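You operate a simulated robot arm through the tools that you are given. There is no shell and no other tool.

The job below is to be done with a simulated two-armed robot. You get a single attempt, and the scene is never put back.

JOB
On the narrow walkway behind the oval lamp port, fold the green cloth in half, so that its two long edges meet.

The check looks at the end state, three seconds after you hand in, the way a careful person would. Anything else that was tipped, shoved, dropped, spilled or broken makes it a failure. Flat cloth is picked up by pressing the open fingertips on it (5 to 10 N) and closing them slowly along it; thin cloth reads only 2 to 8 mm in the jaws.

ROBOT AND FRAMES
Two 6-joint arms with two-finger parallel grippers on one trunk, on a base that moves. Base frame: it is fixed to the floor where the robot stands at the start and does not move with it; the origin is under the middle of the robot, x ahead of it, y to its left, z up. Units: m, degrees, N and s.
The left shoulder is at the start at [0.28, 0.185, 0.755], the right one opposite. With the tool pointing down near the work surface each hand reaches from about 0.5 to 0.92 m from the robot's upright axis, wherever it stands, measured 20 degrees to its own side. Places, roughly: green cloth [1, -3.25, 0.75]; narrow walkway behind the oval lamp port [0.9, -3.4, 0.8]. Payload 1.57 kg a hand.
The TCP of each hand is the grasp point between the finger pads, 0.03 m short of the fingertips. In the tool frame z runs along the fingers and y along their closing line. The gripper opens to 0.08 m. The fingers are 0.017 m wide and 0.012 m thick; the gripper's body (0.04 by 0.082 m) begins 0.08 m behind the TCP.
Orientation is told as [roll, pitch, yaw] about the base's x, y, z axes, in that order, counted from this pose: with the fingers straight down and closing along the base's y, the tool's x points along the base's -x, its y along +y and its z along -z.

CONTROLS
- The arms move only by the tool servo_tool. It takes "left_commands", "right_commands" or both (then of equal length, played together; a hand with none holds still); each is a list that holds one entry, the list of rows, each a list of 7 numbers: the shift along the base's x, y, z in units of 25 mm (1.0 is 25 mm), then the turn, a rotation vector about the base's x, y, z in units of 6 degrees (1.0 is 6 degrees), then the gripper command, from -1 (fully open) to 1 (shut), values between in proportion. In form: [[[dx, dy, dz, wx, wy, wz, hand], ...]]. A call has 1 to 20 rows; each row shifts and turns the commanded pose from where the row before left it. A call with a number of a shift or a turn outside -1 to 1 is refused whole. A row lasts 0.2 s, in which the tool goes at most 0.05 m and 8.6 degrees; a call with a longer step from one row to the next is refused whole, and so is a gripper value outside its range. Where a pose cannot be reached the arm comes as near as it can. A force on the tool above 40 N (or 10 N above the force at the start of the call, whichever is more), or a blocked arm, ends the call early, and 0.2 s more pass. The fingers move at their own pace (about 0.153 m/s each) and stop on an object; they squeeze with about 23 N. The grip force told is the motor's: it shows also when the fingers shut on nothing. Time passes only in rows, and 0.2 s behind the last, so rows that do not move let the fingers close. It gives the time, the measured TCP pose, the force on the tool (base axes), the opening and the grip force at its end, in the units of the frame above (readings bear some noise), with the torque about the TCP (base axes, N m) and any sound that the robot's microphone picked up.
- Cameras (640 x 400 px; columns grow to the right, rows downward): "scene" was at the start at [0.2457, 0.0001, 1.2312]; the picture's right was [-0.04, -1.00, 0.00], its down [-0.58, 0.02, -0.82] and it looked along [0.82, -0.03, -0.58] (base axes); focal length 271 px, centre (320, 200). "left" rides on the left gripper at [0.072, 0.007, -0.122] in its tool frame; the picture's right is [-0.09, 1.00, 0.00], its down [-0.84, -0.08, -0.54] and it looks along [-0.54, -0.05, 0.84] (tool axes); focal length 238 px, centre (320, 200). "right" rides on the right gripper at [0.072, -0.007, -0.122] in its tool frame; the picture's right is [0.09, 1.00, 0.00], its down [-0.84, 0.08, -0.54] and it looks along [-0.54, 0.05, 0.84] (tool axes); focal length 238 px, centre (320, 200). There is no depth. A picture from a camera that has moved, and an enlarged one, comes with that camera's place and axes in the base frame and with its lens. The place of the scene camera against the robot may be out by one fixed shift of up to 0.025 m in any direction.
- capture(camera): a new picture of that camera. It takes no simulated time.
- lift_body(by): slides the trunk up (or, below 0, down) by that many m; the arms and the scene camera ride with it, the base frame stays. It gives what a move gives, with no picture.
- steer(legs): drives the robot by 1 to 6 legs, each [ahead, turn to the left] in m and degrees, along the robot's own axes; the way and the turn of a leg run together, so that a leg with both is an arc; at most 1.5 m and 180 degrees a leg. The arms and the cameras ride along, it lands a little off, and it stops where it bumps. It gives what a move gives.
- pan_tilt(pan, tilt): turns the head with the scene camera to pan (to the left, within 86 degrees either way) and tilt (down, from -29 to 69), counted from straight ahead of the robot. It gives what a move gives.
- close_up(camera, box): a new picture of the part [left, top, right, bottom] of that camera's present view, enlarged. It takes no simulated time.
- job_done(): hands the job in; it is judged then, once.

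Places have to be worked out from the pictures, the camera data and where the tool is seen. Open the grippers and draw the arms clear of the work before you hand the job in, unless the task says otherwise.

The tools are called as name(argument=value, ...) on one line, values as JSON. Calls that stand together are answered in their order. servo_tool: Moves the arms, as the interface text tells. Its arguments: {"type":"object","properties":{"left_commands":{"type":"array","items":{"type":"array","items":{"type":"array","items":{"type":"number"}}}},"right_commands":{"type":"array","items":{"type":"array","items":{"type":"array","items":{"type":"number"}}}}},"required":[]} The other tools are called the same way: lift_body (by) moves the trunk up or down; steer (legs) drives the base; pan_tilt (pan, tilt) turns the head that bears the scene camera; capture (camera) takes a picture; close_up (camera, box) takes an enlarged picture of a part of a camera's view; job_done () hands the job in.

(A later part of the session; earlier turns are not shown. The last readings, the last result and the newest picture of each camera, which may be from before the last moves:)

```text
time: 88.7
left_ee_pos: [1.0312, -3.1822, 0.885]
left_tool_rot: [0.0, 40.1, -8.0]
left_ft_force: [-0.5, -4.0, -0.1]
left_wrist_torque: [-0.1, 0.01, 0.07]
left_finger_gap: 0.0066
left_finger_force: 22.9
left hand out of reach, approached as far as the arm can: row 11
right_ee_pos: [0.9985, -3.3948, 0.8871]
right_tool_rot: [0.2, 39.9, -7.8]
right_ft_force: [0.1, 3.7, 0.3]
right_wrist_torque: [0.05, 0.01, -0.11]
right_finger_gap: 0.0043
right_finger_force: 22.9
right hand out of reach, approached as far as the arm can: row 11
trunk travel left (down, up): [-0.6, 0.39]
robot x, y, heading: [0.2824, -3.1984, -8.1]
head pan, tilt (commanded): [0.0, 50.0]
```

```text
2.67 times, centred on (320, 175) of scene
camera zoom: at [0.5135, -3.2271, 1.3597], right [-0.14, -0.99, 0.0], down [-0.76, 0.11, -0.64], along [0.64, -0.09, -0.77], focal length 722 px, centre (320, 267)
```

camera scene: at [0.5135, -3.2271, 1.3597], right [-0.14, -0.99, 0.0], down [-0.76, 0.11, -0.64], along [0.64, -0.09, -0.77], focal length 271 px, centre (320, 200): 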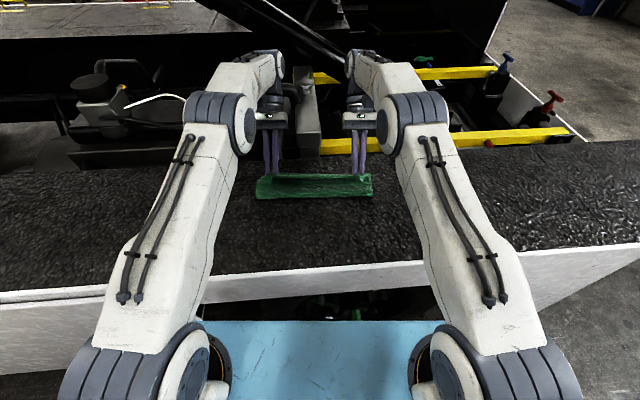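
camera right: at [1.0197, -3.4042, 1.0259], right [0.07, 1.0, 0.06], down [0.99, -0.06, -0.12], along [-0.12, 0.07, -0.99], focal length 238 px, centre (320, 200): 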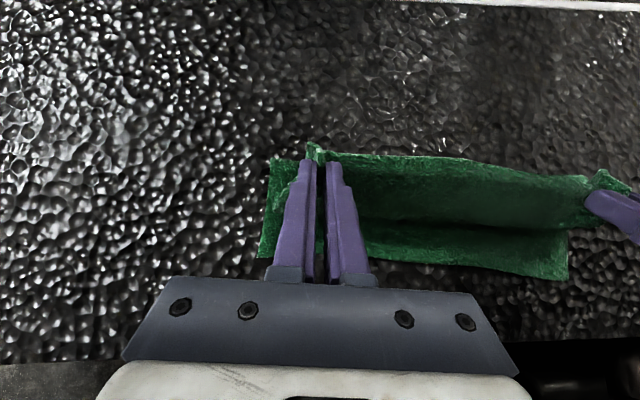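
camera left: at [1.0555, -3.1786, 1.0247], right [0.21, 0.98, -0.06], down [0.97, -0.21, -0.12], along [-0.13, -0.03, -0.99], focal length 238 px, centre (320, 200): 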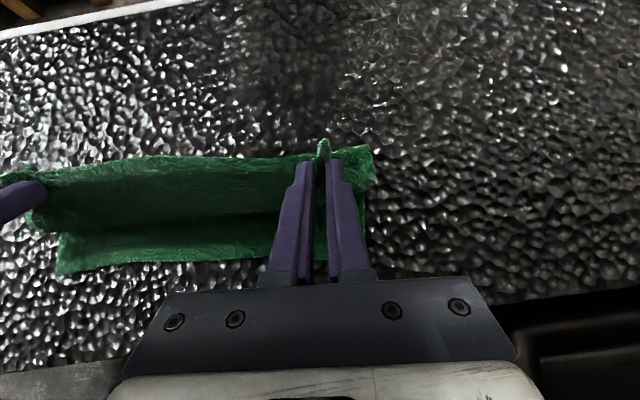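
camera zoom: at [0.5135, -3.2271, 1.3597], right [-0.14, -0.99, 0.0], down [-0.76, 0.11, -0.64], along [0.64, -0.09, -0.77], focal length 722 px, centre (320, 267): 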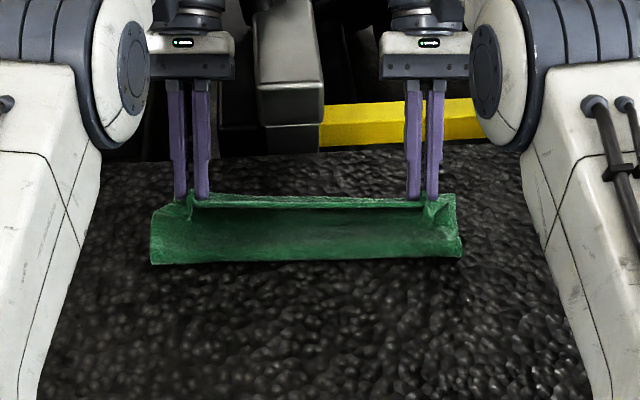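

The 40° tilt stretched the arms to their limit, so the flap leans only about 34° past vertical. I tilt back by 18° to regain reach, then see where the hands stand.

servo_tool(left_commands=[[[0, 0, 0, -0.083, -0.594, 0, 1], [0, 0, 0, -0.083, -0.594, 0, 1], [0, 0, 0, -0.083, -0.594, 0, 1], [0, 0, 0, -0.083, -0.594, 0, 1], [0, 0, 0, -0.083, -0.594, 0, 1], [0, 0, 0, 0, 0, 0, 1], [0, 0, 0, 0, 0, 0, 1]]], right_commands=[[[0, 0, 0, -0.083, -0.594, 0, 1], [0, 0, 0, -0.083, -0.594, 0, 1], [0, 0, 0, -0.083, -0.594, 0, 1], [0, 0, 0, -0.083, -0.594, 0, 1], [0, 0, 0, -0.083, -0.594, 0, 1], [0, 0, 0, 0, 0, 0, 1], [0, 0, 0, 0, 0, 0, 1]]])

capture(camera="left")

capture(camera="right")

close_up(camera="scene", box=[200, 100, 440, 250])

```text
time: 90.3
left_ee_pos: [1.0306, -3.183, 0.8849]
left_tool_rot: [0.1, 22.1, -8.0]
left_ft_force: [-1.0, -4.2, 0.5]
left_wrist_torque: [-0.1, -0.01, 0.04]
left_finger_gap: 0.0066
left_finger_force: 22.6
right_ee_pos: [0.9983, -3.3961, 0.8872]
right_tool_rot: [0.1, 22.0, -7.9]
right_ft_force: [1.0, 3.1, 0.3]
right_wrist_torque: [0.09, 0.0, -0.09]
right_finger_gap: 0.0039
right_finger_force: 22.8
trunk travel left (down, up): [-0.6, 0.39]
robot x, y, heading: [0.2845, -3.1972, -8.0]
head pan, tilt (commanded): [0.0, 50.0]
```

```text
taken
camera left: at [1.0117, -3.1735, 1.0254], right [0.22, 0.97, -0.03], down [0.96, -0.21, 0.19], along [0.18, -0.07, -0.98], focal length 238 px, centre (320, 200)
```

left: 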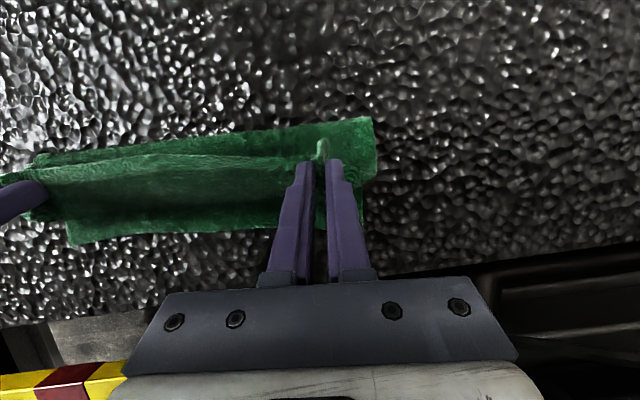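

```text
taken
camera right: at [0.9755, -3.3984, 1.026], right [0.05, 1.0, 0.04], down [0.98, -0.06, 0.19], along [0.19, 0.02, -0.98], focal length 238 px, centre (320, 200)
```

right: 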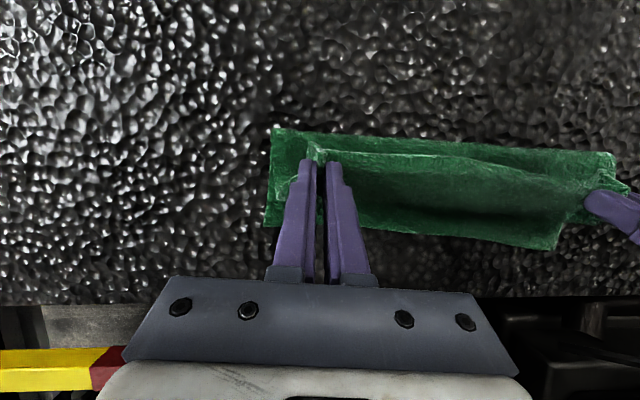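

```text
2.67 times, centred on (320, 175) of scene
camera zoom: at [0.5134, -3.2271, 1.3597], right [-0.14, -0.99, 0.0], down [-0.76, 0.11, -0.64], along [0.64, -0.09, -0.77], focal length 722 px, centre (320, 267)
```

zoom: 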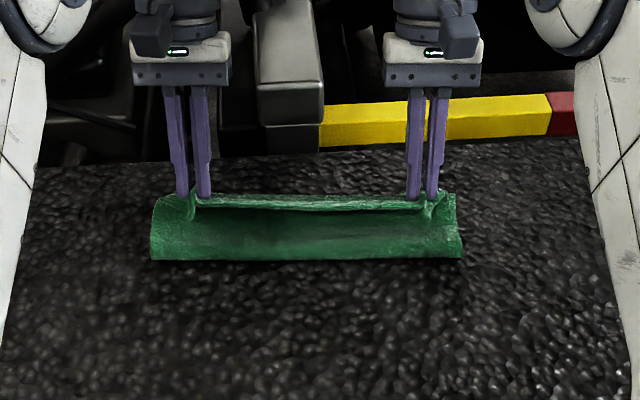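

Both hands respond again, tilted 22°, with the flap leaning past the fold. I bring the hands forward and slightly down for more lean, and relax the pull between them by a few mm.

servo_tool(left_commands=[[[0.187, -0.056, -0.07, 0, 0, 0, 1], [0.187, -0.056, -0.07, 0, 0, 0, 1], [0.187, -0.056, -0.07, 0, 0, 0, 1], [0.187, -0.056, -0.07, 0, 0, 0, 1], [0, 0, 0, 0, 0, 0, 1], [0, 0, 0, 0, 0, 0, 1]]], right_commands=[[[0.187, 0.004, -0.07, 0, 0, 0, 1], [0.187, 0.004, -0.07, 0, 0, 0, 1], [0.187, 0.004, -0.07, 0, 0, 0, 1], [0.187, 0.004, -0.07, 0, 0, 0, 1], [0, 0, 0, 0, 0, 0, 1], [0, 0, 0, 0, 0, 0, 1]]])

capture(camera="left")

capture(camera="right")

close_up(camera="scene", box=[200, 100, 440, 250])

```text
time: 91.7
left_ee_pos: [1.05, -3.1885, 0.8788]
left_tool_rot: [0.1, 22.1, -7.9]
left_ft_force: [-0.7, -0.7, -0.8]
left_wrist_torque: [-0.02, 0.01, -0.01]
left_finger_gap: 0.0057
left_finger_force: 23.3
right_ee_pos: [1.0155, -3.3946, 0.8781]
right_tool_rot: [0.0, 22.0, -8.0]
right_ft_force: [-0.5, 0.4, -0.7]
right_wrist_torque: [0.01, 0.0, -0.04]
right_finger_gap: 0.0042
right_finger_force: 22.9
trunk travel left (down, up): [-0.6, 0.39]
robot x, y, heading: [0.281, -3.1984, -7.9]
head pan, tilt (commanded): [0.0, 50.0]
```

```text
taken
camera left: at [1.0309, -3.1788, 1.0186], right [0.22, 0.97, -0.03], down [0.96, -0.21, 0.19], along [0.18, -0.07, -0.98], focal length 238 px, centre (320, 200)
```

left: 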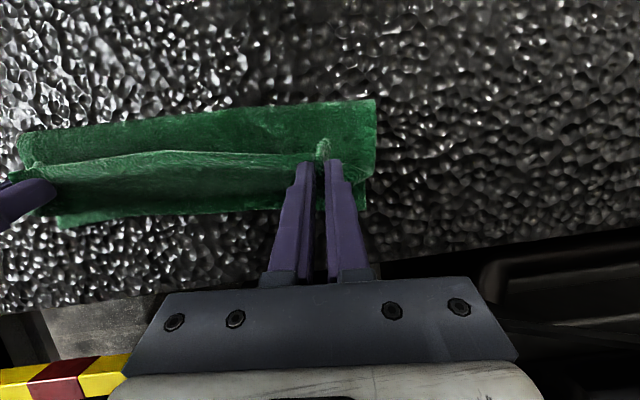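

```text
taken
camera right: at [0.9945, -3.3977, 1.0187], right [0.05, 1.0, 0.04], down [0.98, -0.06, 0.19], along [0.19, 0.02, -0.98], focal length 238 px, centre (320, 200)
```

right: 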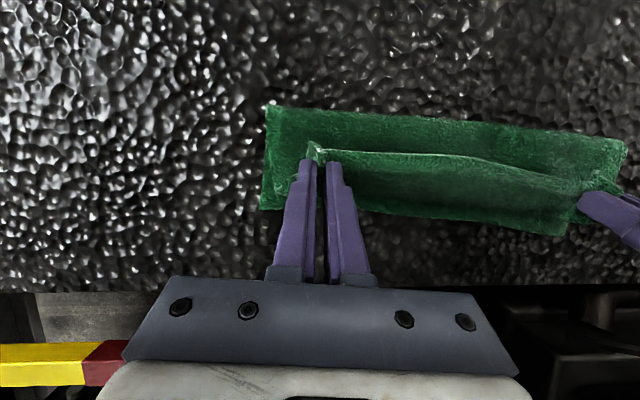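

```text
2.67 times, centred on (320, 175) of scene
camera zoom: at [0.5135, -3.2271, 1.3597], right [-0.14, -0.99, 0.0], down [-0.76, 0.11, -0.64], along [0.64, -0.09, -0.77], focal length 722 px, centre (320, 267)
```

zoom: 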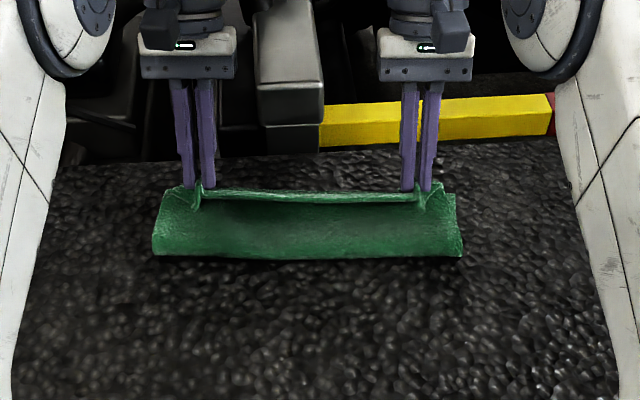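

Tension is gone, but the fold front sits at about 9.2 cm from the far edge instead of 11. I lower the hands and ease them back, so the slack rolls the fold front toward me.

servo_tool(left_commands=[[[-0.1, 0.014, -0.2, 0, 0, 0, 1], [-0.2, 0.028, -0.2, 0, 0, 0, 1], [-0.25, 0.035, -0.15, 0, 0, 0, 1], [-0.25, 0.035, -0.1, 0, 0, 0, 1], [-0.25, 0.035, -0.05, 0, 0, 0, 1], [-0.2, 0.028, 0, 0, 0, 0, 1], [0, 0, 0, 0, 0, 0, 1]]], right_commands=[[[-0.1, 0.014, -0.2, 0, 0, 0, 1], [-0.2, 0.028, -0.2, 0, 0, 0, 1], [-0.25, 0.035, -0.15, 0, 0, 0, 1], [-0.25, 0.035, -0.1, 0, 0, 0, 1], [-0.25, 0.035, -0.05, 0, 0, 0, 1], [-0.2, 0.028, 0, 0, 0, 0, 1], [0, 0, 0, 0, 0, 0, 1]]])

capture(camera="left")

capture(camera="right")

close_up(camera="scene", box=[200, 100, 440, 250])

```text
time: 93.3
left_ee_pos: [1.0194, -3.1846, 0.8608]
left_tool_rot: [0.2, 22.1, -8.0]
left_ft_force: [-0.2, 0.2, 0.1]
left_wrist_torque: [-0.01, 0.0, 0.02]
left_finger_gap: 0.0057
left_finger_force: 23.2
right_ee_pos: [0.9871, -3.3903, 0.8631]
right_tool_rot: [0.1, 22.0, -7.9]
right_ft_force: [-0.1, 0.9, -1.1]
right_wrist_torque: [0.01, -0.01, 0.0]
right_finger_gap: 0.0041
right_finger_force: 23.1
trunk travel left (down, up): [-0.6, 0.39]
robot x, y, heading: [0.2825, -3.1958, -8.1]
head pan, tilt (commanded): [0.0, 50.0]
```

```text
taken
camera left: at [0.9996, -3.175, 1.0006], right [0.22, 0.97, -0.03], down [0.96, -0.21, 0.19], along [0.18, -0.07, -0.98], focal length 238 px, centre (320, 200)
```

left: 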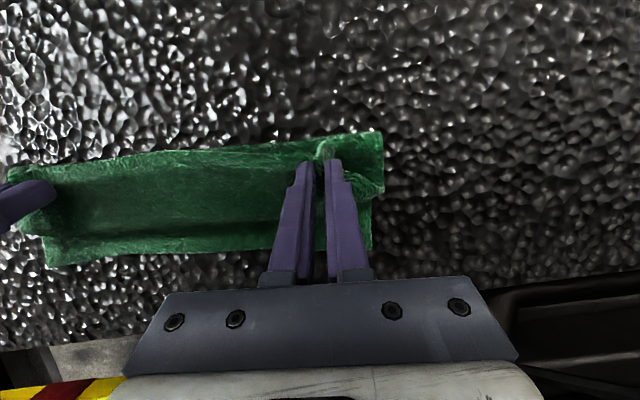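

```text
taken
camera right: at [0.9643, -3.3934, 1.0014], right [0.05, 1.0, 0.04], down [0.98, -0.06, 0.19], along [0.19, 0.02, -0.98], focal length 238 px, centre (320, 200)
```

right: 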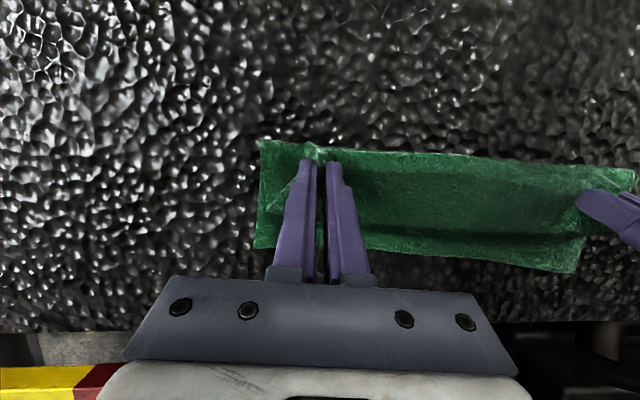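

```text
2.67 times, centred on (320, 175) of scene
camera zoom: at [0.5134, -3.2271, 1.3597], right [-0.14, -0.99, 0.0], down [-0.76, 0.11, -0.64], along [0.64, -0.09, -0.77], focal length 722 px, centre (320, 267)
```

zoom: 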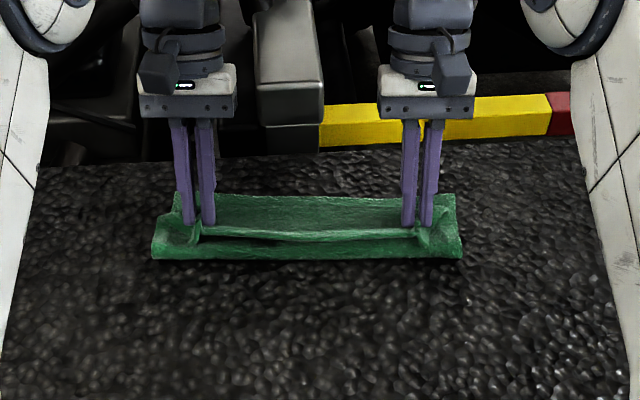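

The fold front barely moved, and the slack went into the far-side bulge instead. I take the flap back to the robot side of the midline so the bottom layer lies down properly, and check where it lifts off.

servo_tool(left_commands=[[[-0.2, 0.028, 0.413, 0, 0, 0, 1], [-0.2, 0.028, 0.413, 0, 0, 0, 1], [-0.2, 0.028, 0.413, 0, 0, 0, 1], [-0.416, 0.058, 0.46, 0, 0, 0, 1], [-0.416, 0.058, 0.46, 0, 0, 0, 1], [-0.475, 0.067, -0.04, 0, 0, 0, 1], [-0.475, 0.067, -0.04, 0, 0, 0, 1], [-0.455, 0.064, -0.32, 0, 0, 0, 1], [-0.455, 0.064, -0.32, 0, 0, 0, 1], [0, 0, 0, 0, 0, 0, 1]]], right_commands=[[[-0.2, 0.028, 0.413, 0, 0, 0, 1], [-0.2, 0.028, 0.413, 0, 0, 0, 1], [-0.2, 0.028, 0.413, 0, 0, 0, 1], [-0.416, 0.058, 0.46, 0, 0, 0, 1], [-0.416, 0.058, 0.46, 0, 0, 0, 1], [-0.475, 0.067, -0.04, 0, 0, 0, 1], [-0.475, 0.067, -0.04, 0, 0, 0, 1], [-0.455, 0.064, -0.32, 0, 0, 0, 1], [-0.455, 0.064, -0.32, 0, 0, 0, 1], [0, 0, 0, 0, 0, 0, 1]]])

capture(camera="left")

capture(camera="right")

close_up(camera="scene", box=[200, 100, 440, 250])

```text
time: 95.5
left_ee_pos: [0.9358, -3.1721, 0.8984]
left_tool_rot: [0.0, 22.1, -8.0]
left_ft_force: [-0.9, -0.3, 0.6]
left_wrist_torque: [0.0, 0.02, -0.02]
left_finger_gap: 0.0055
left_finger_force: 23.0
right_ee_pos: [0.9031, -3.3782, 0.8985]
right_tool_rot: [0.1, 22.0, -8.0]
right_ft_force: [0.3, -0.4, -0.3]
right_wrist_torque: [0.02, 0.0, -0.04]
right_finger_gap: 0.0045
right_finger_force: 23.0
trunk travel left (down, up): [-0.6, 0.39]
robot x, y, heading: [0.283, -3.1996, -8.0]
head pan, tilt (commanded): [0.0, 50.0]
```

```text
taken
camera left: at [0.9164, -3.1629, 1.0369], right [0.22, 0.97, -0.03], down [0.96, -0.21, 0.19], along [0.18, -0.07, -0.98], focal length 238 px, centre (320, 200)
```

left: 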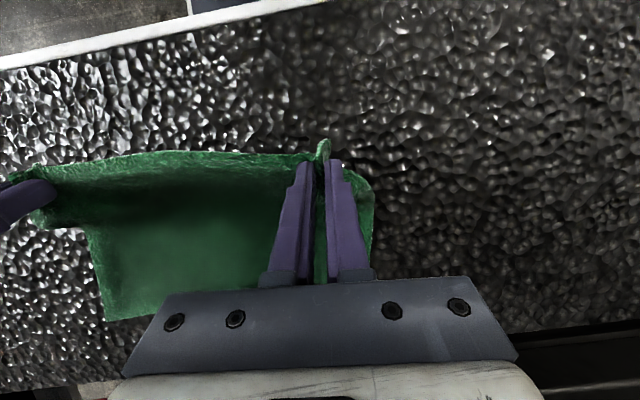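

```text
taken
camera right: at [0.8806, -3.3816, 1.0371], right [0.05, 1.0, 0.04], down [0.98, -0.06, 0.19], along [0.19, 0.02, -0.98], focal length 238 px, centre (320, 200)
```

right: 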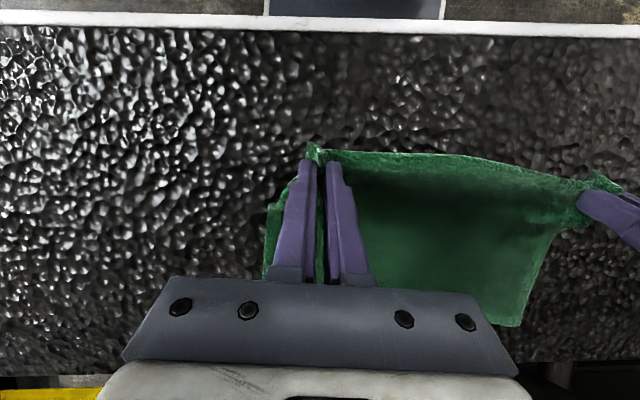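

```text
2.67 times, centred on (320, 175) of scene
camera zoom: at [0.5134, -3.2271, 1.3597], right [-0.14, -0.99, 0.0], down [-0.76, 0.11, -0.64], along [0.64, -0.09, -0.77], focal length 722 px, centre (320, 267)
```

zoom: 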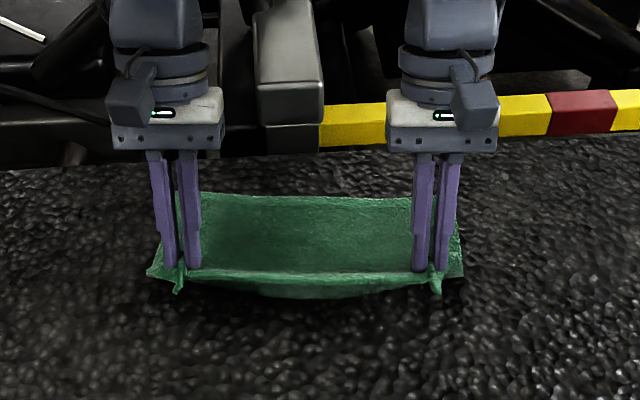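

The bottom layer now lies flat well past the midline, with no tension. I swing the flap over again on a smaller arc (8 cm radius) so nothing pulls the fold line forward.

servo_tool(left_commands=[[[0.367, -0.052, 0.143, 0, 0, 0, 1], [0.367, -0.052, 0.143, 0, 0, 0, 1], [0.367, -0.052, 0.143, 0, 0, 0, 1], [0.41, -0.058, 0.054, 0, 0, 0, 1], [0.41, -0.058, 0.054, 0, 0, 0, 1], [0.41, -0.058, -0.054, 0, 0, 0, 1], [0.41, -0.058, -0.054, 0, 0, 0, 1], [0.382, -0.054, -0.16, 0, 0, 0, 1], [0.382, -0.054, -0.16, 0, 0, 0, 1], [0.329, -0.046, -0.254, 0, 0, 0, 1], [0.329, -0.046, -0.254, 0, 0, 0, 1], [0.222, -0.031, -0.284, 0, 0, 0, 1], [0.222, -0.031, -0.284, 0, 0, 0, 1], [0, 0, 0, 0, 0, 0, 1]]], right_commands=[[[0.367, -0.052, 0.143, 0, 0, 0, 1], [0.367, -0.052, 0.143, 0, 0, 0, 1], [0.367, -0.052, 0.143, 0, 0, 0, 1], [0.41, -0.058, 0.054, 0, 0, 0, 1], [0.41, -0.058, 0.054, 0, 0, 0, 1], [0.41, -0.058, -0.054, 0, 0, 0, 1], [0.41, -0.058, -0.054, 0, 0, 0, 1], [0.382, -0.054, -0.16, 0, 0, 0, 1], [0.382, -0.054, -0.16, 0, 0, 0, 1], [0.329, -0.046, -0.254, 0, 0, 0, 1], [0.329, -0.046, -0.254, 0, 0, 0, 1], [0.222, -0.031, -0.284, 0, 0, 0, 1], [0.222, -0.031, -0.284, 0, 0, 0, 1], [0, 0, 0, 0, 0, 0, 1]]])

capture(camera="left")

capture(camera="right")

close_up(camera="scene", box=[200, 100, 440, 250])

```text
time: 98.5
left_ee_pos: [1.0508, -3.1892, 0.8739]
left_tool_rot: [0.1, 22.1, -7.9]
left_ft_force: [0.2, -0.3, -0.4]
left_wrist_torque: [-0.02, -0.01, -0.01]
left_finger_gap: 0.0057
left_finger_force: 23.4
right_ee_pos: [1.0189, -3.3967, 0.873]
right_tool_rot: [0.0, 22.0, -7.9]
right_ft_force: [-0.9, 0.4, -0.8]
right_wrist_torque: [0.04, -0.01, -0.05]
right_finger_gap: 0.0046
right_finger_force: 23.1
trunk travel left (down, up): [-0.6, 0.39]
robot x, y, heading: [0.2817, -3.2017, -8.1]
head pan, tilt (commanded): [0.0, 50.0]
```

```text
taken
camera left: at [1.0317, -3.1794, 1.013], right [0.22, 0.97, -0.03], down [0.96, -0.21, 0.19], along [0.18, -0.07, -0.98], focal length 238 px, centre (320, 200)
```

left: 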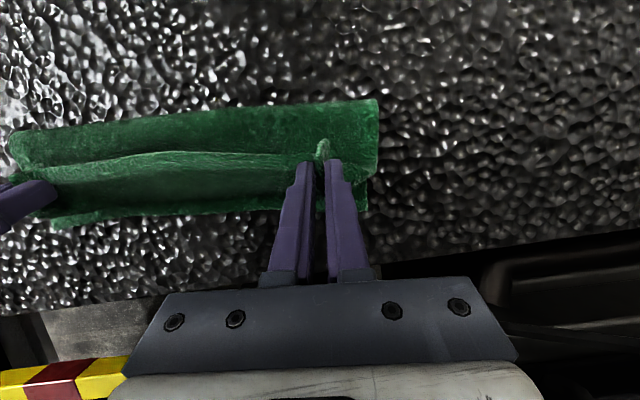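

```text
taken
camera right: at [0.9965, -3.3989, 1.0125], right [0.05, 1.0, 0.04], down [0.98, -0.06, 0.19], along [0.19, 0.02, -0.98], focal length 238 px, centre (320, 200)
```

right: 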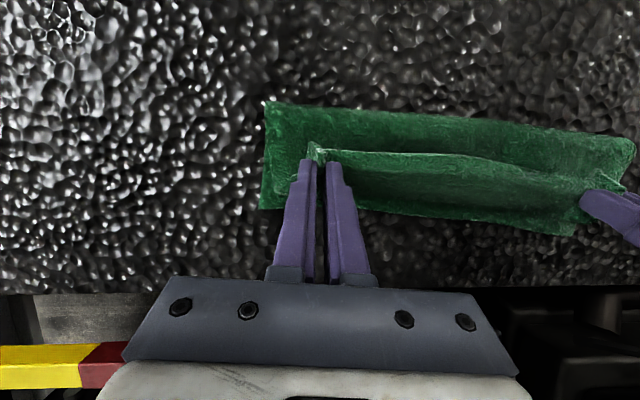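

```text
2.67 times, centred on (320, 175) of scene
camera zoom: at [0.5135, -3.2271, 1.3597], right [-0.14, -0.99, 0.0], down [-0.76, 0.11, -0.64], along [0.64, -0.09, -0.77], focal length 722 px, centre (320, 267)
```

zoom: 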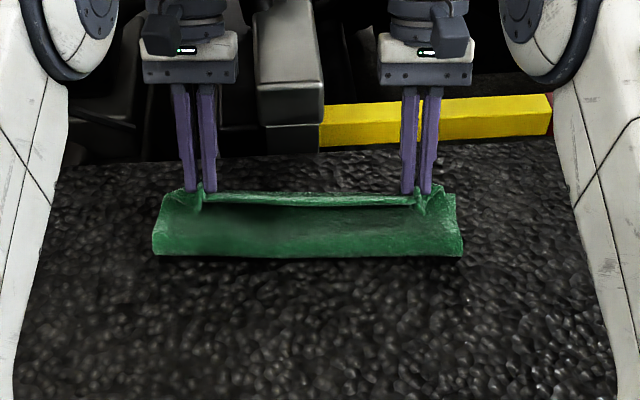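

The fold front settles about 9 cm from the far edge, which fits a soft loop of about 1.5–2 cm radius in a fairly stiff cloth. The flap leans about 58° past vertical with no tension, so I open both jaws here to let it fall forward.

servo_tool(left_commands=[[[0, 0, 0, 0, 0, 0, 0.3], [0, 0, 0, 0, 0, 0, -0.3], [0, 0, 0, 0, 0, 0, -0.6], [0, 0, 0, 0, 0, 0, -0.6], [0, 0, 0, 0, 0, 0, -0.6]]], right_commands=[[[0, 0, 0, 0, 0, 0, 0.3], [0, 0, 0, 0, 0, 0, -0.3], [0, 0, 0, 0, 0, 0, -0.6], [0, 0, 0, 0, 0, 0, -0.6], [0, 0, 0, 0, 0, 0, -0.6]]])

capture(camera="left")

capture(camera="right")

close_up(camera="scene", box=[200, 100, 440, 250])

```text
time: 99.7
left_ee_pos: [1.051, -3.1885, 0.8726]
left_tool_rot: [0.0, 22.1, -7.8]
left_ft_force: [-0.4, 0.4, 0.2]
left_wrist_torque: [-0.03, 0.02, -0.04]
left_finger_gap: 0.0638
left_finger_force: 0.1
right_ee_pos: [1.0187, -3.3962, 0.8727]
right_tool_rot: [0.1, 22.0, -8.0]
right_ft_force: [0.0, 0.4, -0.5]
right_wrist_torque: [-0.03, 0.0, 0.01]
right_finger_gap: 0.0643
right_finger_force: 0.0
trunk travel left (down, up): [-0.6, 0.39]
robot x, y, heading: [0.2799, -3.198, -8.2]
head pan, tilt (commanded): [0.0, 50.0]
```

```text
taken
camera left: at [1.0315, -3.1795, 1.0132], right [0.22, 0.97, -0.03], down [0.96, -0.21, 0.19], along [0.18, -0.07, -0.98], focal length 238 px, centre (320, 200)
```

left: 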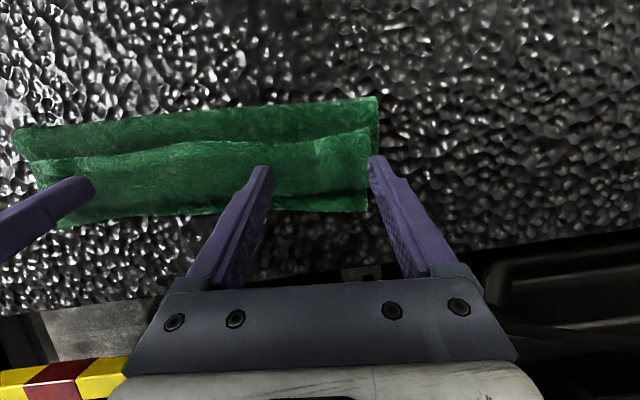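

```text
taken
camera right: at [0.9964, -3.3988, 1.0126], right [0.05, 1.0, 0.04], down [0.98, -0.06, 0.19], along [0.19, 0.02, -0.98], focal length 238 px, centre (320, 200)
```

right: 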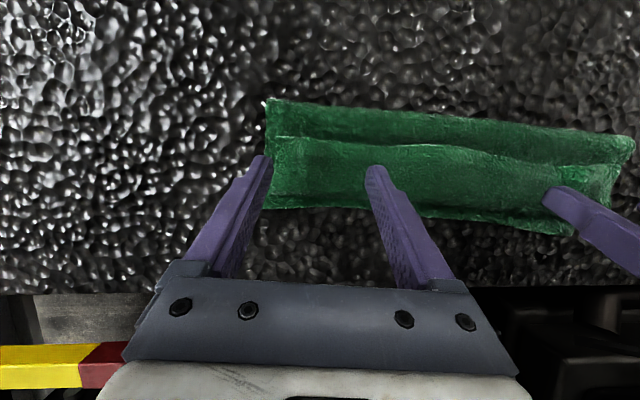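

```text
2.67 times, centred on (320, 175) of scene
camera zoom: at [0.5134, -3.2271, 1.3597], right [-0.14, -0.99, 0.0], down [-0.76, 0.11, -0.64], along [0.64, -0.09, -0.77], focal length 722 px, centre (320, 267)
```

zoom: 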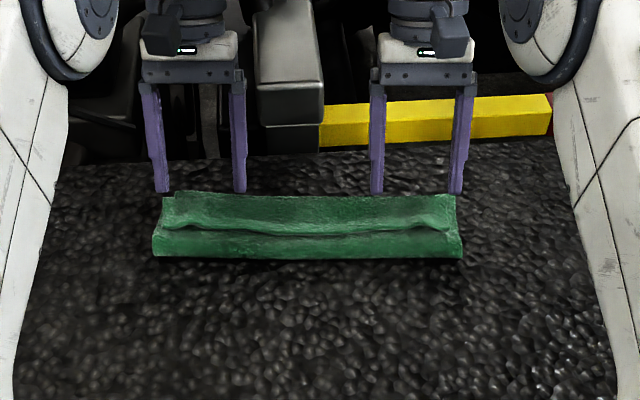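

The tucks opened cleanly, but the last ~4 cm of the flap is still turned back toward me, with the free edge about 6.6 cm from the far edge. I raise the hands a little and inspect how far that free edge stands up.

servo_tool(left_commands=[[[0.1, 0, 0.5, 0, 0, 0, -0.6], [0.1, 0, 0.5, 0, 0, 0, -0.6], [0.1, 0, 0.5, 0, 0, 0, -0.6], [0, 0, 0.5, 0, 0, 0, -0.6]]], right_commands=[[[0.1, 0, 0.5, 0, 0, 0, -0.6], [0.1, 0, 0.5, 0, 0, 0, -0.6], [0.1, 0, 0.5, 0, 0, 0, -0.6], [0, 0, 0.5, 0, 0, 0, -0.6]]])

close_up(camera="left", box=[20, 60, 420, 260])

close_up(camera="right", box=[240, 60, 640, 260])

close_up(camera="scene", box=[240, 155, 400, 215])

```text
time: 100.7
left_ee_pos: [1.0571, -3.1891, 0.9251]
left_tool_rot: [0.2, 22.1, -7.8]
left_ft_force: [1.2, -0.2, -0.1]
left_wrist_torque: [0.01, 0.02, 0.03]
left_finger_gap: 0.0638
left_finger_force: 0.1
right_ee_pos: [1.027, -3.3946, 0.9251]
right_tool_rot: [0.0, 21.9, -7.8]
right_ft_force: [0.6, -0.8, 0.1]
right_wrist_torque: [0.03, 0.0, -0.03]
right_finger_gap: 0.0639
right_finger_force: 0.1
trunk travel left (down, up): [-0.6, 0.39]
robot x, y, heading: [0.2809, -3.1981, -8.2]
head pan, tilt (commanded): [0.0, 50.0]
```

```text
1.60 times, centred on (220, 160) of left
camera zoom: at [1.0397, -3.1798, 1.0639], right [0.22, 0.97, -0.03], down [0.96, -0.21, 0.19], along [0.18, -0.07, -0.98], focal length 381 px, centre (480, 264)
```

zoom: 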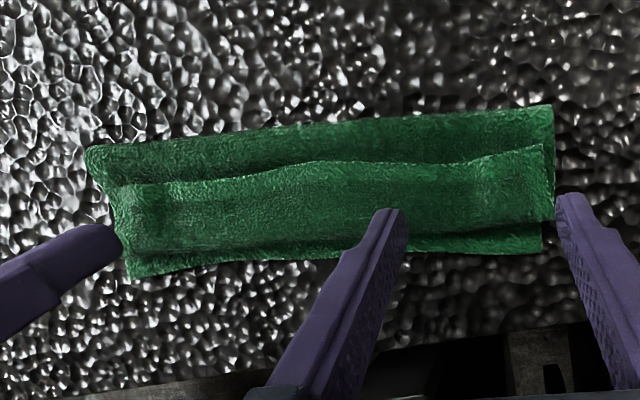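

```text
1.60 times, centred on (440, 160) of right
camera zoom: at [1.0038, -3.3975, 1.0638], right [0.05, 1.0, 0.04], down [0.98, -0.06, 0.19], along [0.19, 0.02, -0.98], focal length 381 px, centre (128, 264)
```

zoom: 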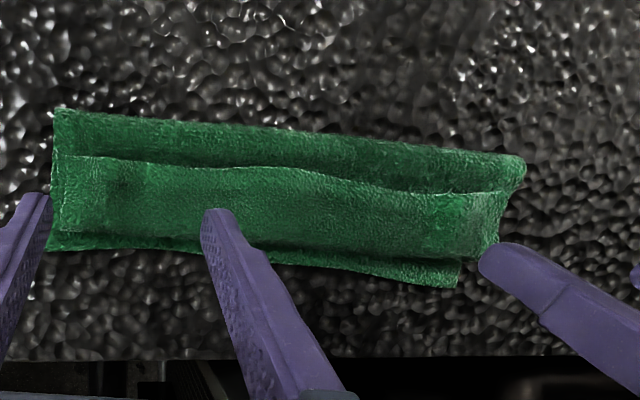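

```text
4.00 times, centred on (320, 185) of scene
camera zoom: at [0.5136, -3.2271, 1.3597], right [-0.14, -0.99, 0.0], down [-0.76, 0.11, -0.64], along [0.64, -0.09, -0.77], focal length 1083 px, centre (320, 260)
```

zoom: 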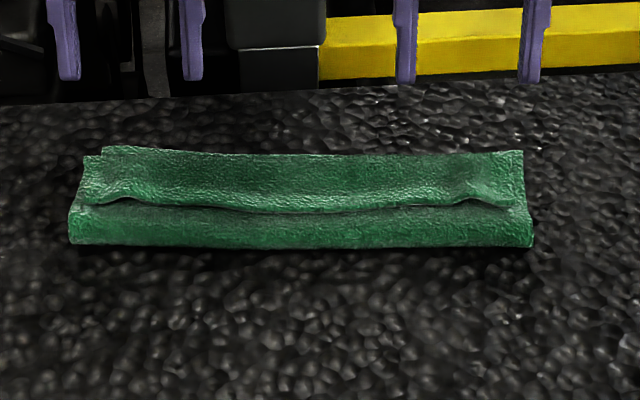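

The free edge stayed turned back, because that grip can't flip it over. There is a better way: the far edge lies exposed as a single layer. If I pick it up there and lift the cloth high, it will hang out straight. I can then lay the lower half toward me and bring the held edge back on top, with the grip already facing the right way. I straighten the hands and move them just past the far edge.

servo_tool(left_commands=[[[0.295, -0.042, 0, -0.102, -0.726, 0, -0.125], [0.295, -0.042, 0, -0.102, -0.726, 0, -0.125], [0.295, -0.042, 0, -0.102, -0.726, 0, -0.125], [0.295, -0.042, 0, -0.102, -0.726, 0, -0.125], [0.295, -0.042, 0, -0.102, -0.726, 0, -0.125], [0, 0, 0, 0, 0, 0, -0.125]]], right_commands=[[[0.266, -0.138, 0, -0.102, -0.726, 0, -0.125], [0.266, -0.138, 0, -0.102, -0.726, 0, -0.125], [0.266, -0.138, 0, -0.102, -0.726, 0, -0.125], [0.266, -0.138, 0, -0.102, -0.726, 0, -0.125], [0.266, -0.138, 0, -0.102, -0.726, 0, -0.125], [0, 0, 0, 0, 0, 0, -0.125]]])

capture(camera="left")

capture(camera="right")

close_up(camera="scene", box=[240, 145, 400, 215])

```text
time: 102.1
left_ee_pos: [1.0959, -3.1939, 0.924]
left_tool_rot: [0.1, 0.0, -8.0]
left_ft_force: [0.2, -0.5, 0.7]
left_wrist_torque: [-0.04, -0.02, 0.01]
left_finger_gap: 0.0451
left_finger_force: 0.0
right_ee_pos: [1.0581, -3.4126, 0.9246]
right_tool_rot: [-0.1, -0.1, -7.9]
right_ft_force: [0.7, 0.0, 1.3]
right_wrist_torque: [-0.02, -0.02, 0.0]
right_finger_gap: 0.0453
right_finger_force: 0.1
trunk travel left (down, up): [-0.6, 0.39]
robot x, y, heading: [0.2838, -3.199, -8.0]
head pan, tilt (commanded): [0.0, 50.0]
```

```text
taken
camera left: at [1.0257, -3.1778, 1.0457], right [0.23, 0.97, 0.0], down [0.82, -0.19, 0.54], along [0.53, -0.12, -0.84], focal length 238 px, centre (320, 200)
```

left: 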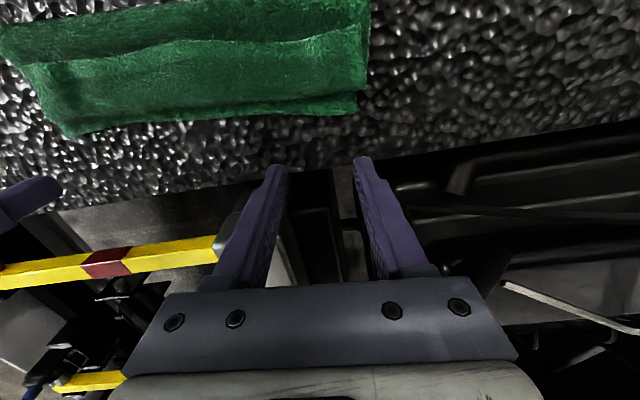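

```text
taken
camera right: at [0.986, -3.4092, 1.0453], right [0.05, 1.0, 0.0], down [0.84, -0.04, 0.54], along [0.54, -0.02, -0.84], focal length 238 px, centre (320, 200)
```

right: 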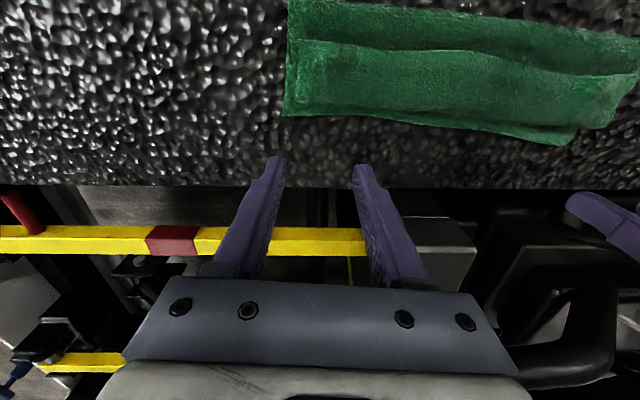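

```text
4.00 times, centred on (320, 180) of scene
camera zoom: at [0.5134, -3.2271, 1.3597], right [-0.14, -0.99, 0.0], down [-0.76, 0.11, -0.64], along [0.64, -0.09, -0.77], focal length 1083 px, centre (320, 280)
```

zoom: 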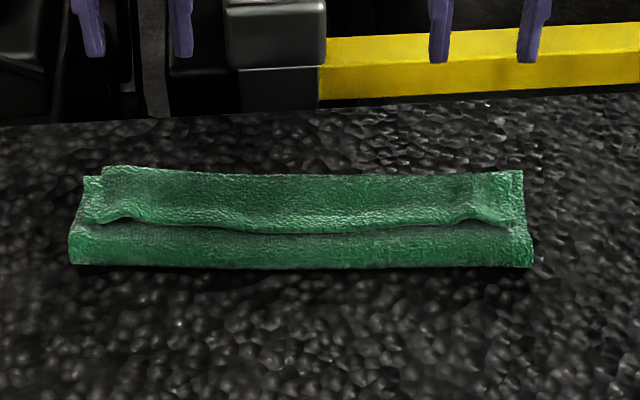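

The hands are just beyond the far edge (D [1.086, -3.154], A [1.041, -3.447]) and still over the walkway. I lower them so the tips are about 5 mm above the surface, then slide slowly toward the robot. That nudges the turned-back bulge away and leaves the single-layer far edge under the fingers.

servo_tool(left_commands=[[[0, 0, -0.672, 0, 0, 0, -0.125], [0, 0, -0.672, 0, 0, 0, -0.125], [0, 0, -0.672, 0, 0, 0, -0.125], [0, 0, -0.672, 0, 0, 0, -0.125], [0, 0, -0.672, 0, 0, 0, -0.125], [0, 0, 0, 0, 0, 0, -0.125], [-0.156, 0.024, 0, 0, 0, 0, -0.125], [-0.156, 0.024, 0, 0, 0, 0, -0.125], [-0.156, 0.024, 0, 0, 0, 0, -0.125], [-0.156, 0.024, 0, 0, 0, 0, -0.125], [-0.156, 0.024, 0, 0, 0, 0, -0.125], [-0.156, 0.024, 0, 0, 0, 0, -0.125], [0, 0, 0, 0, 0, 0, -0.125]]], right_commands=[[[0, 0, -0.672, 0, 0, 0, -0.125], [0, 0, -0.672, 0, 0, 0, -0.125], [0, 0, -0.672, 0, 0, 0, -0.125], [0, 0, -0.672, 0, 0, 0, -0.125], [0, 0, -0.672, 0, 0, 0, -0.125], [0, 0, 0, 0, 0, 0, -0.125], [-0.127, 0.02, 0, 0, 0, 0, -0.125], [-0.127, 0.02, 0, 0, 0, 0, -0.125], [-0.127, 0.02, 0, 0, 0, 0, -0.125], [-0.127, 0.02, 0, 0, 0, 0, -0.125], [-0.127, 0.02, 0, 0, 0, 0, -0.125], [-0.127, 0.02, 0, 0, 0, 0, -0.125], [0, 0, 0, 0, 0, 0, -0.125]]])

capture(camera="left")

capture(camera="right")

close_up(camera="scene", box=[240, 145, 400, 215])

```text
time: 104.9
left_ee_pos: [1.073, -3.1895, 0.8394]
left_tool_rot: [0.0, 0.2, -7.8]
left_ft_force: [0.0, 0.2, -0.2]
left_wrist_torque: [0.0, 0.01, 0.01]
left_finger_gap: 0.045
left_finger_force: 0.0
right_ee_pos: [1.039, -3.4096, 0.8411]
right_tool_rot: [0.1, -0.1, -7.8]
right_ft_force: [0.4, -0.6, 0.0]
right_wrist_torque: [0.02, 0.0, 0.01]
right_finger_gap: 0.0452
right_finger_force: 0.0
trunk travel left (down, up): [-0.6, 0.39]
robot x, y, heading: [0.2791, -3.1964, -8.0]
head pan, tilt (commanded): [0.0, 50.0]
```

```text
taken
camera left: at [1.0021, -3.1739, 0.9612], right [0.23, 0.97, 0.0], down [0.82, -0.19, 0.54], along [0.53, -0.12, -0.84], focal length 238 px, centre (320, 200)
```

left: 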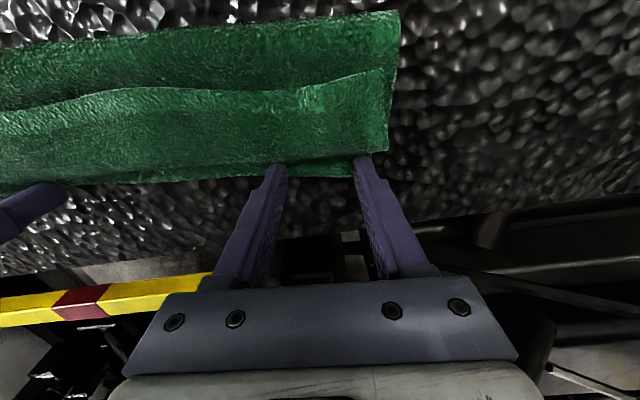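

```text
taken
camera right: at [0.9673, -3.4056, 0.961], right [0.05, 1.0, 0.0], down [0.84, -0.04, 0.54], along [0.54, -0.02, -0.84], focal length 238 px, centre (320, 200)
```

right: 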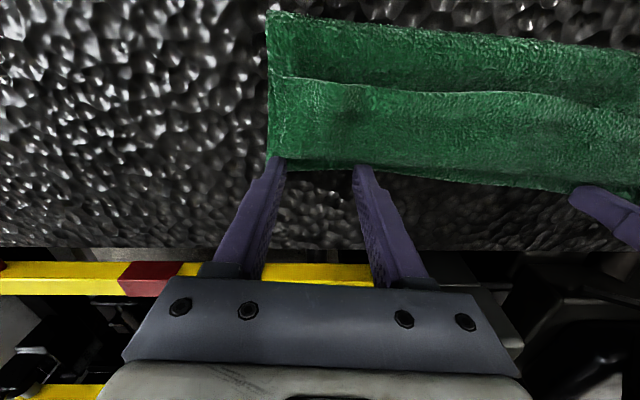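

```text
4.00 times, centred on (320, 180) of scene
camera zoom: at [0.5134, -3.2271, 1.3597], right [-0.14, -0.99, 0.0], down [-0.76, 0.11, -0.64], along [0.64, -0.09, -0.77], focal length 1083 px, centre (320, 280)
```

zoom: 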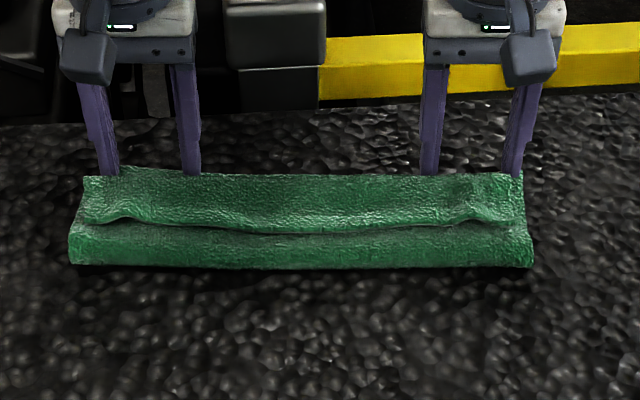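

The hands slid in with no force. I zoom in on the fingertips against the far edge.

close_up(camera="left", box=[220, 100, 420, 225])

close_up(camera="right", box=[230, 100, 430, 225])

```text
3.20 times, centred on (320, 162) of left
camera zoom: at [1.0021, -3.1739, 0.9612], right [0.23, 0.97, 0.0], down [0.82, -0.19, 0.54], along [0.53, -0.12, -0.84], focal length 763 px, centre (320, 320)
```

zoom: 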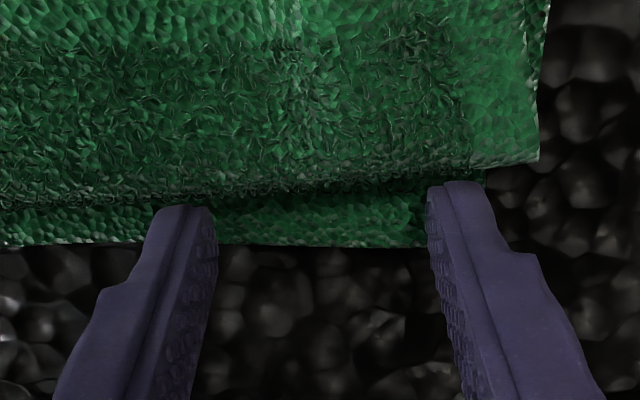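

```text
3.20 times, centred on (330, 162) of right
camera zoom: at [0.9673, -3.4056, 0.961], right [0.05, 1.0, 0.0], down [0.84, -0.04, 0.54], along [0.54, -0.02, -0.84], focal length 763 px, centre (288, 320)
```

zoom: 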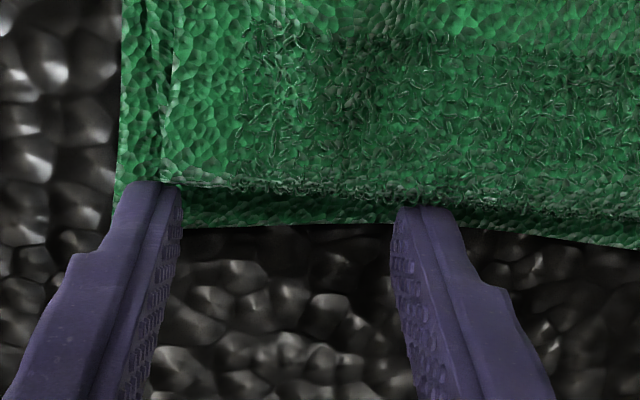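

On the left the fingers overlap the single-layer far edge by about 12 mm, on the right only 5–9 mm. I nudge the right hand 5 mm and the left 2 mm further toward the robot, then press down.

servo_tool(left_commands=[[[-0.04, 0.006, 0, 0, 0, 0, -0.125], [-0.04, 0.006, 0, 0, 0, 0, -0.125], [0, 0, -0.08, 0, 0, 0, -0.125], [0, 0, -0.08, 0, 0, 0, -0.125]]], right_commands=[[[-0.1, 0.015, 0, 0, 0, 0, -0.125], [-0.1, 0.015, 0, 0, 0, 0, -0.125], [0, 0, -0.1, 0, 0, 0, -0.125], [0, 0, -0.1, 0, 0, 0, -0.125]]])

close_up(camera="left", box=[220, 100, 420, 225])

close_up(camera="right", box=[230, 100, 430, 225])

```text
time: 105.9
left_ee_pos: [1.0698, -3.1905, 0.8361]
left_tool_rot: [-0.1, 0.1, -7.9]
left_ft_force: [-0.2, 0.2, -0.2]
left_wrist_torque: [0.03, 0.01, 0.01]
left_finger_gap: 0.0449
left_finger_force: 0.1
right_ee_pos: [1.0349, -3.4088, 0.8347]
right_tool_rot: [0.0, 0.0, -7.9]
right_ft_force: [-0.9, 0.2, -0.5]
right_wrist_torque: [0.02, 0.0, -0.01]
right_finger_gap: 0.0451
right_finger_force: 0.0
trunk travel left (down, up): [-0.6, 0.39]
robot x, y, heading: [0.277, -3.1977, -7.9]
head pan, tilt (commanded): [0.0, 50.0]
```

```text
3.20 times, centred on (320, 162) of left
camera zoom: at [1.0002, -3.174, 0.9572], right [0.23, 0.97, 0.0], down [0.82, -0.19, 0.54], along [0.53, -0.12, -0.84], focal length 763 px, centre (320, 320)
```

zoom: 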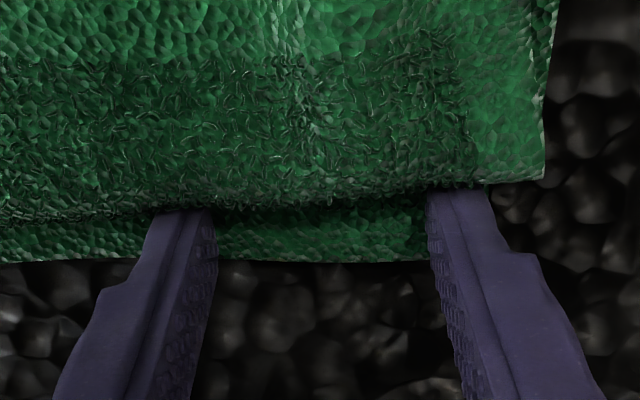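

```text
3.20 times, centred on (330, 162) of right
camera zoom: at [0.9619, -3.4051, 0.9564], right [0.05, 1.0, 0.0], down [0.84, -0.04, 0.54], along [0.54, -0.02, -0.84], focal length 763 px, centre (288, 320)
```

zoom: 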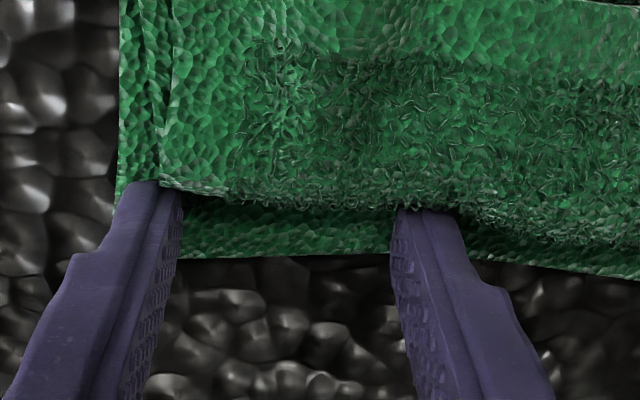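

Both hands now overlap the single far-edge layer by about 12 mm. I press on in small steps.

servo_tool(left_commands=[[[0, 0, -0.06, 0, 0, 0, -0.125], [0, 0, -0.04, 0, 0, 0, -0.125], [0, 0, -0.04, 0, 0, 0, -0.125]]], right_commands=[[[0, 0, -0.04, 0, 0, 0, -0.125], [0, 0, -0.04, 0, 0, 0, -0.125], [0, 0, -0.02, 0, 0, 0, -0.125]]])

```text
time: 106.7
left_ee_pos: [1.0689, -3.191, 0.8326]
left_tool_rot: [0.0, -0.1, -7.8]
left_ft_force: [-2.4, 1.4, 6.9]
left_wrist_torque: [0.06, 0.06, 0.03]
left_finger_gap: 0.045
left_finger_force: 0.0
right_ee_pos: [1.0358, -3.4101, 0.8339]
right_tool_rot: [0.0, -0.1, -7.9]
right_ft_force: [-1.0, 2.2, 2.9]
right_wrist_torque: [0.1, 0.04, 0.0]
right_finger_gap: 0.0448
right_finger_force: 0.1
trunk travel left (down, up): [-0.6, 0.39]
robot x, y, heading: [0.2796, -3.1972, -8.2]
head pan, tilt (commanded): [0.0, 50.0]
```

The left hand is at 6.9 N and the right at 2.9 N. I give the right about 1 mm more.

servo_tool(right_commands=[[[0, 0, -0.03, 0, 0, 0, -0.125], [0, 0, 0, 0, 0, 0, -0.125]]])

```text
time: 107.3
left_ee_pos: [1.0699, -3.1895, 0.8329]
left_tool_rot: [0.1, 0.0, -8.0]
left_ft_force: [-0.8, 0.5, 8.4]
left_wrist_torque: [0.04, 0.02, -0.01]
left_finger_gap: 0.0451
left_finger_force: 0.0
right_ee_pos: [1.0343, -3.4094, 0.8339]
right_tool_rot: [0.1, -0.1, -7.9]
right_ft_force: [-0.7, 1.7, 7.1]
right_wrist_torque: [0.08, 0.06, 0.0]
right_finger_gap: 0.045
right_finger_force: 0.1
trunk travel left (down, up): [-0.6, 0.39]
robot x, y, heading: [0.2812, -3.1982, -8.2]
head pan, tilt (commanded): [0.0, 50.0]
```

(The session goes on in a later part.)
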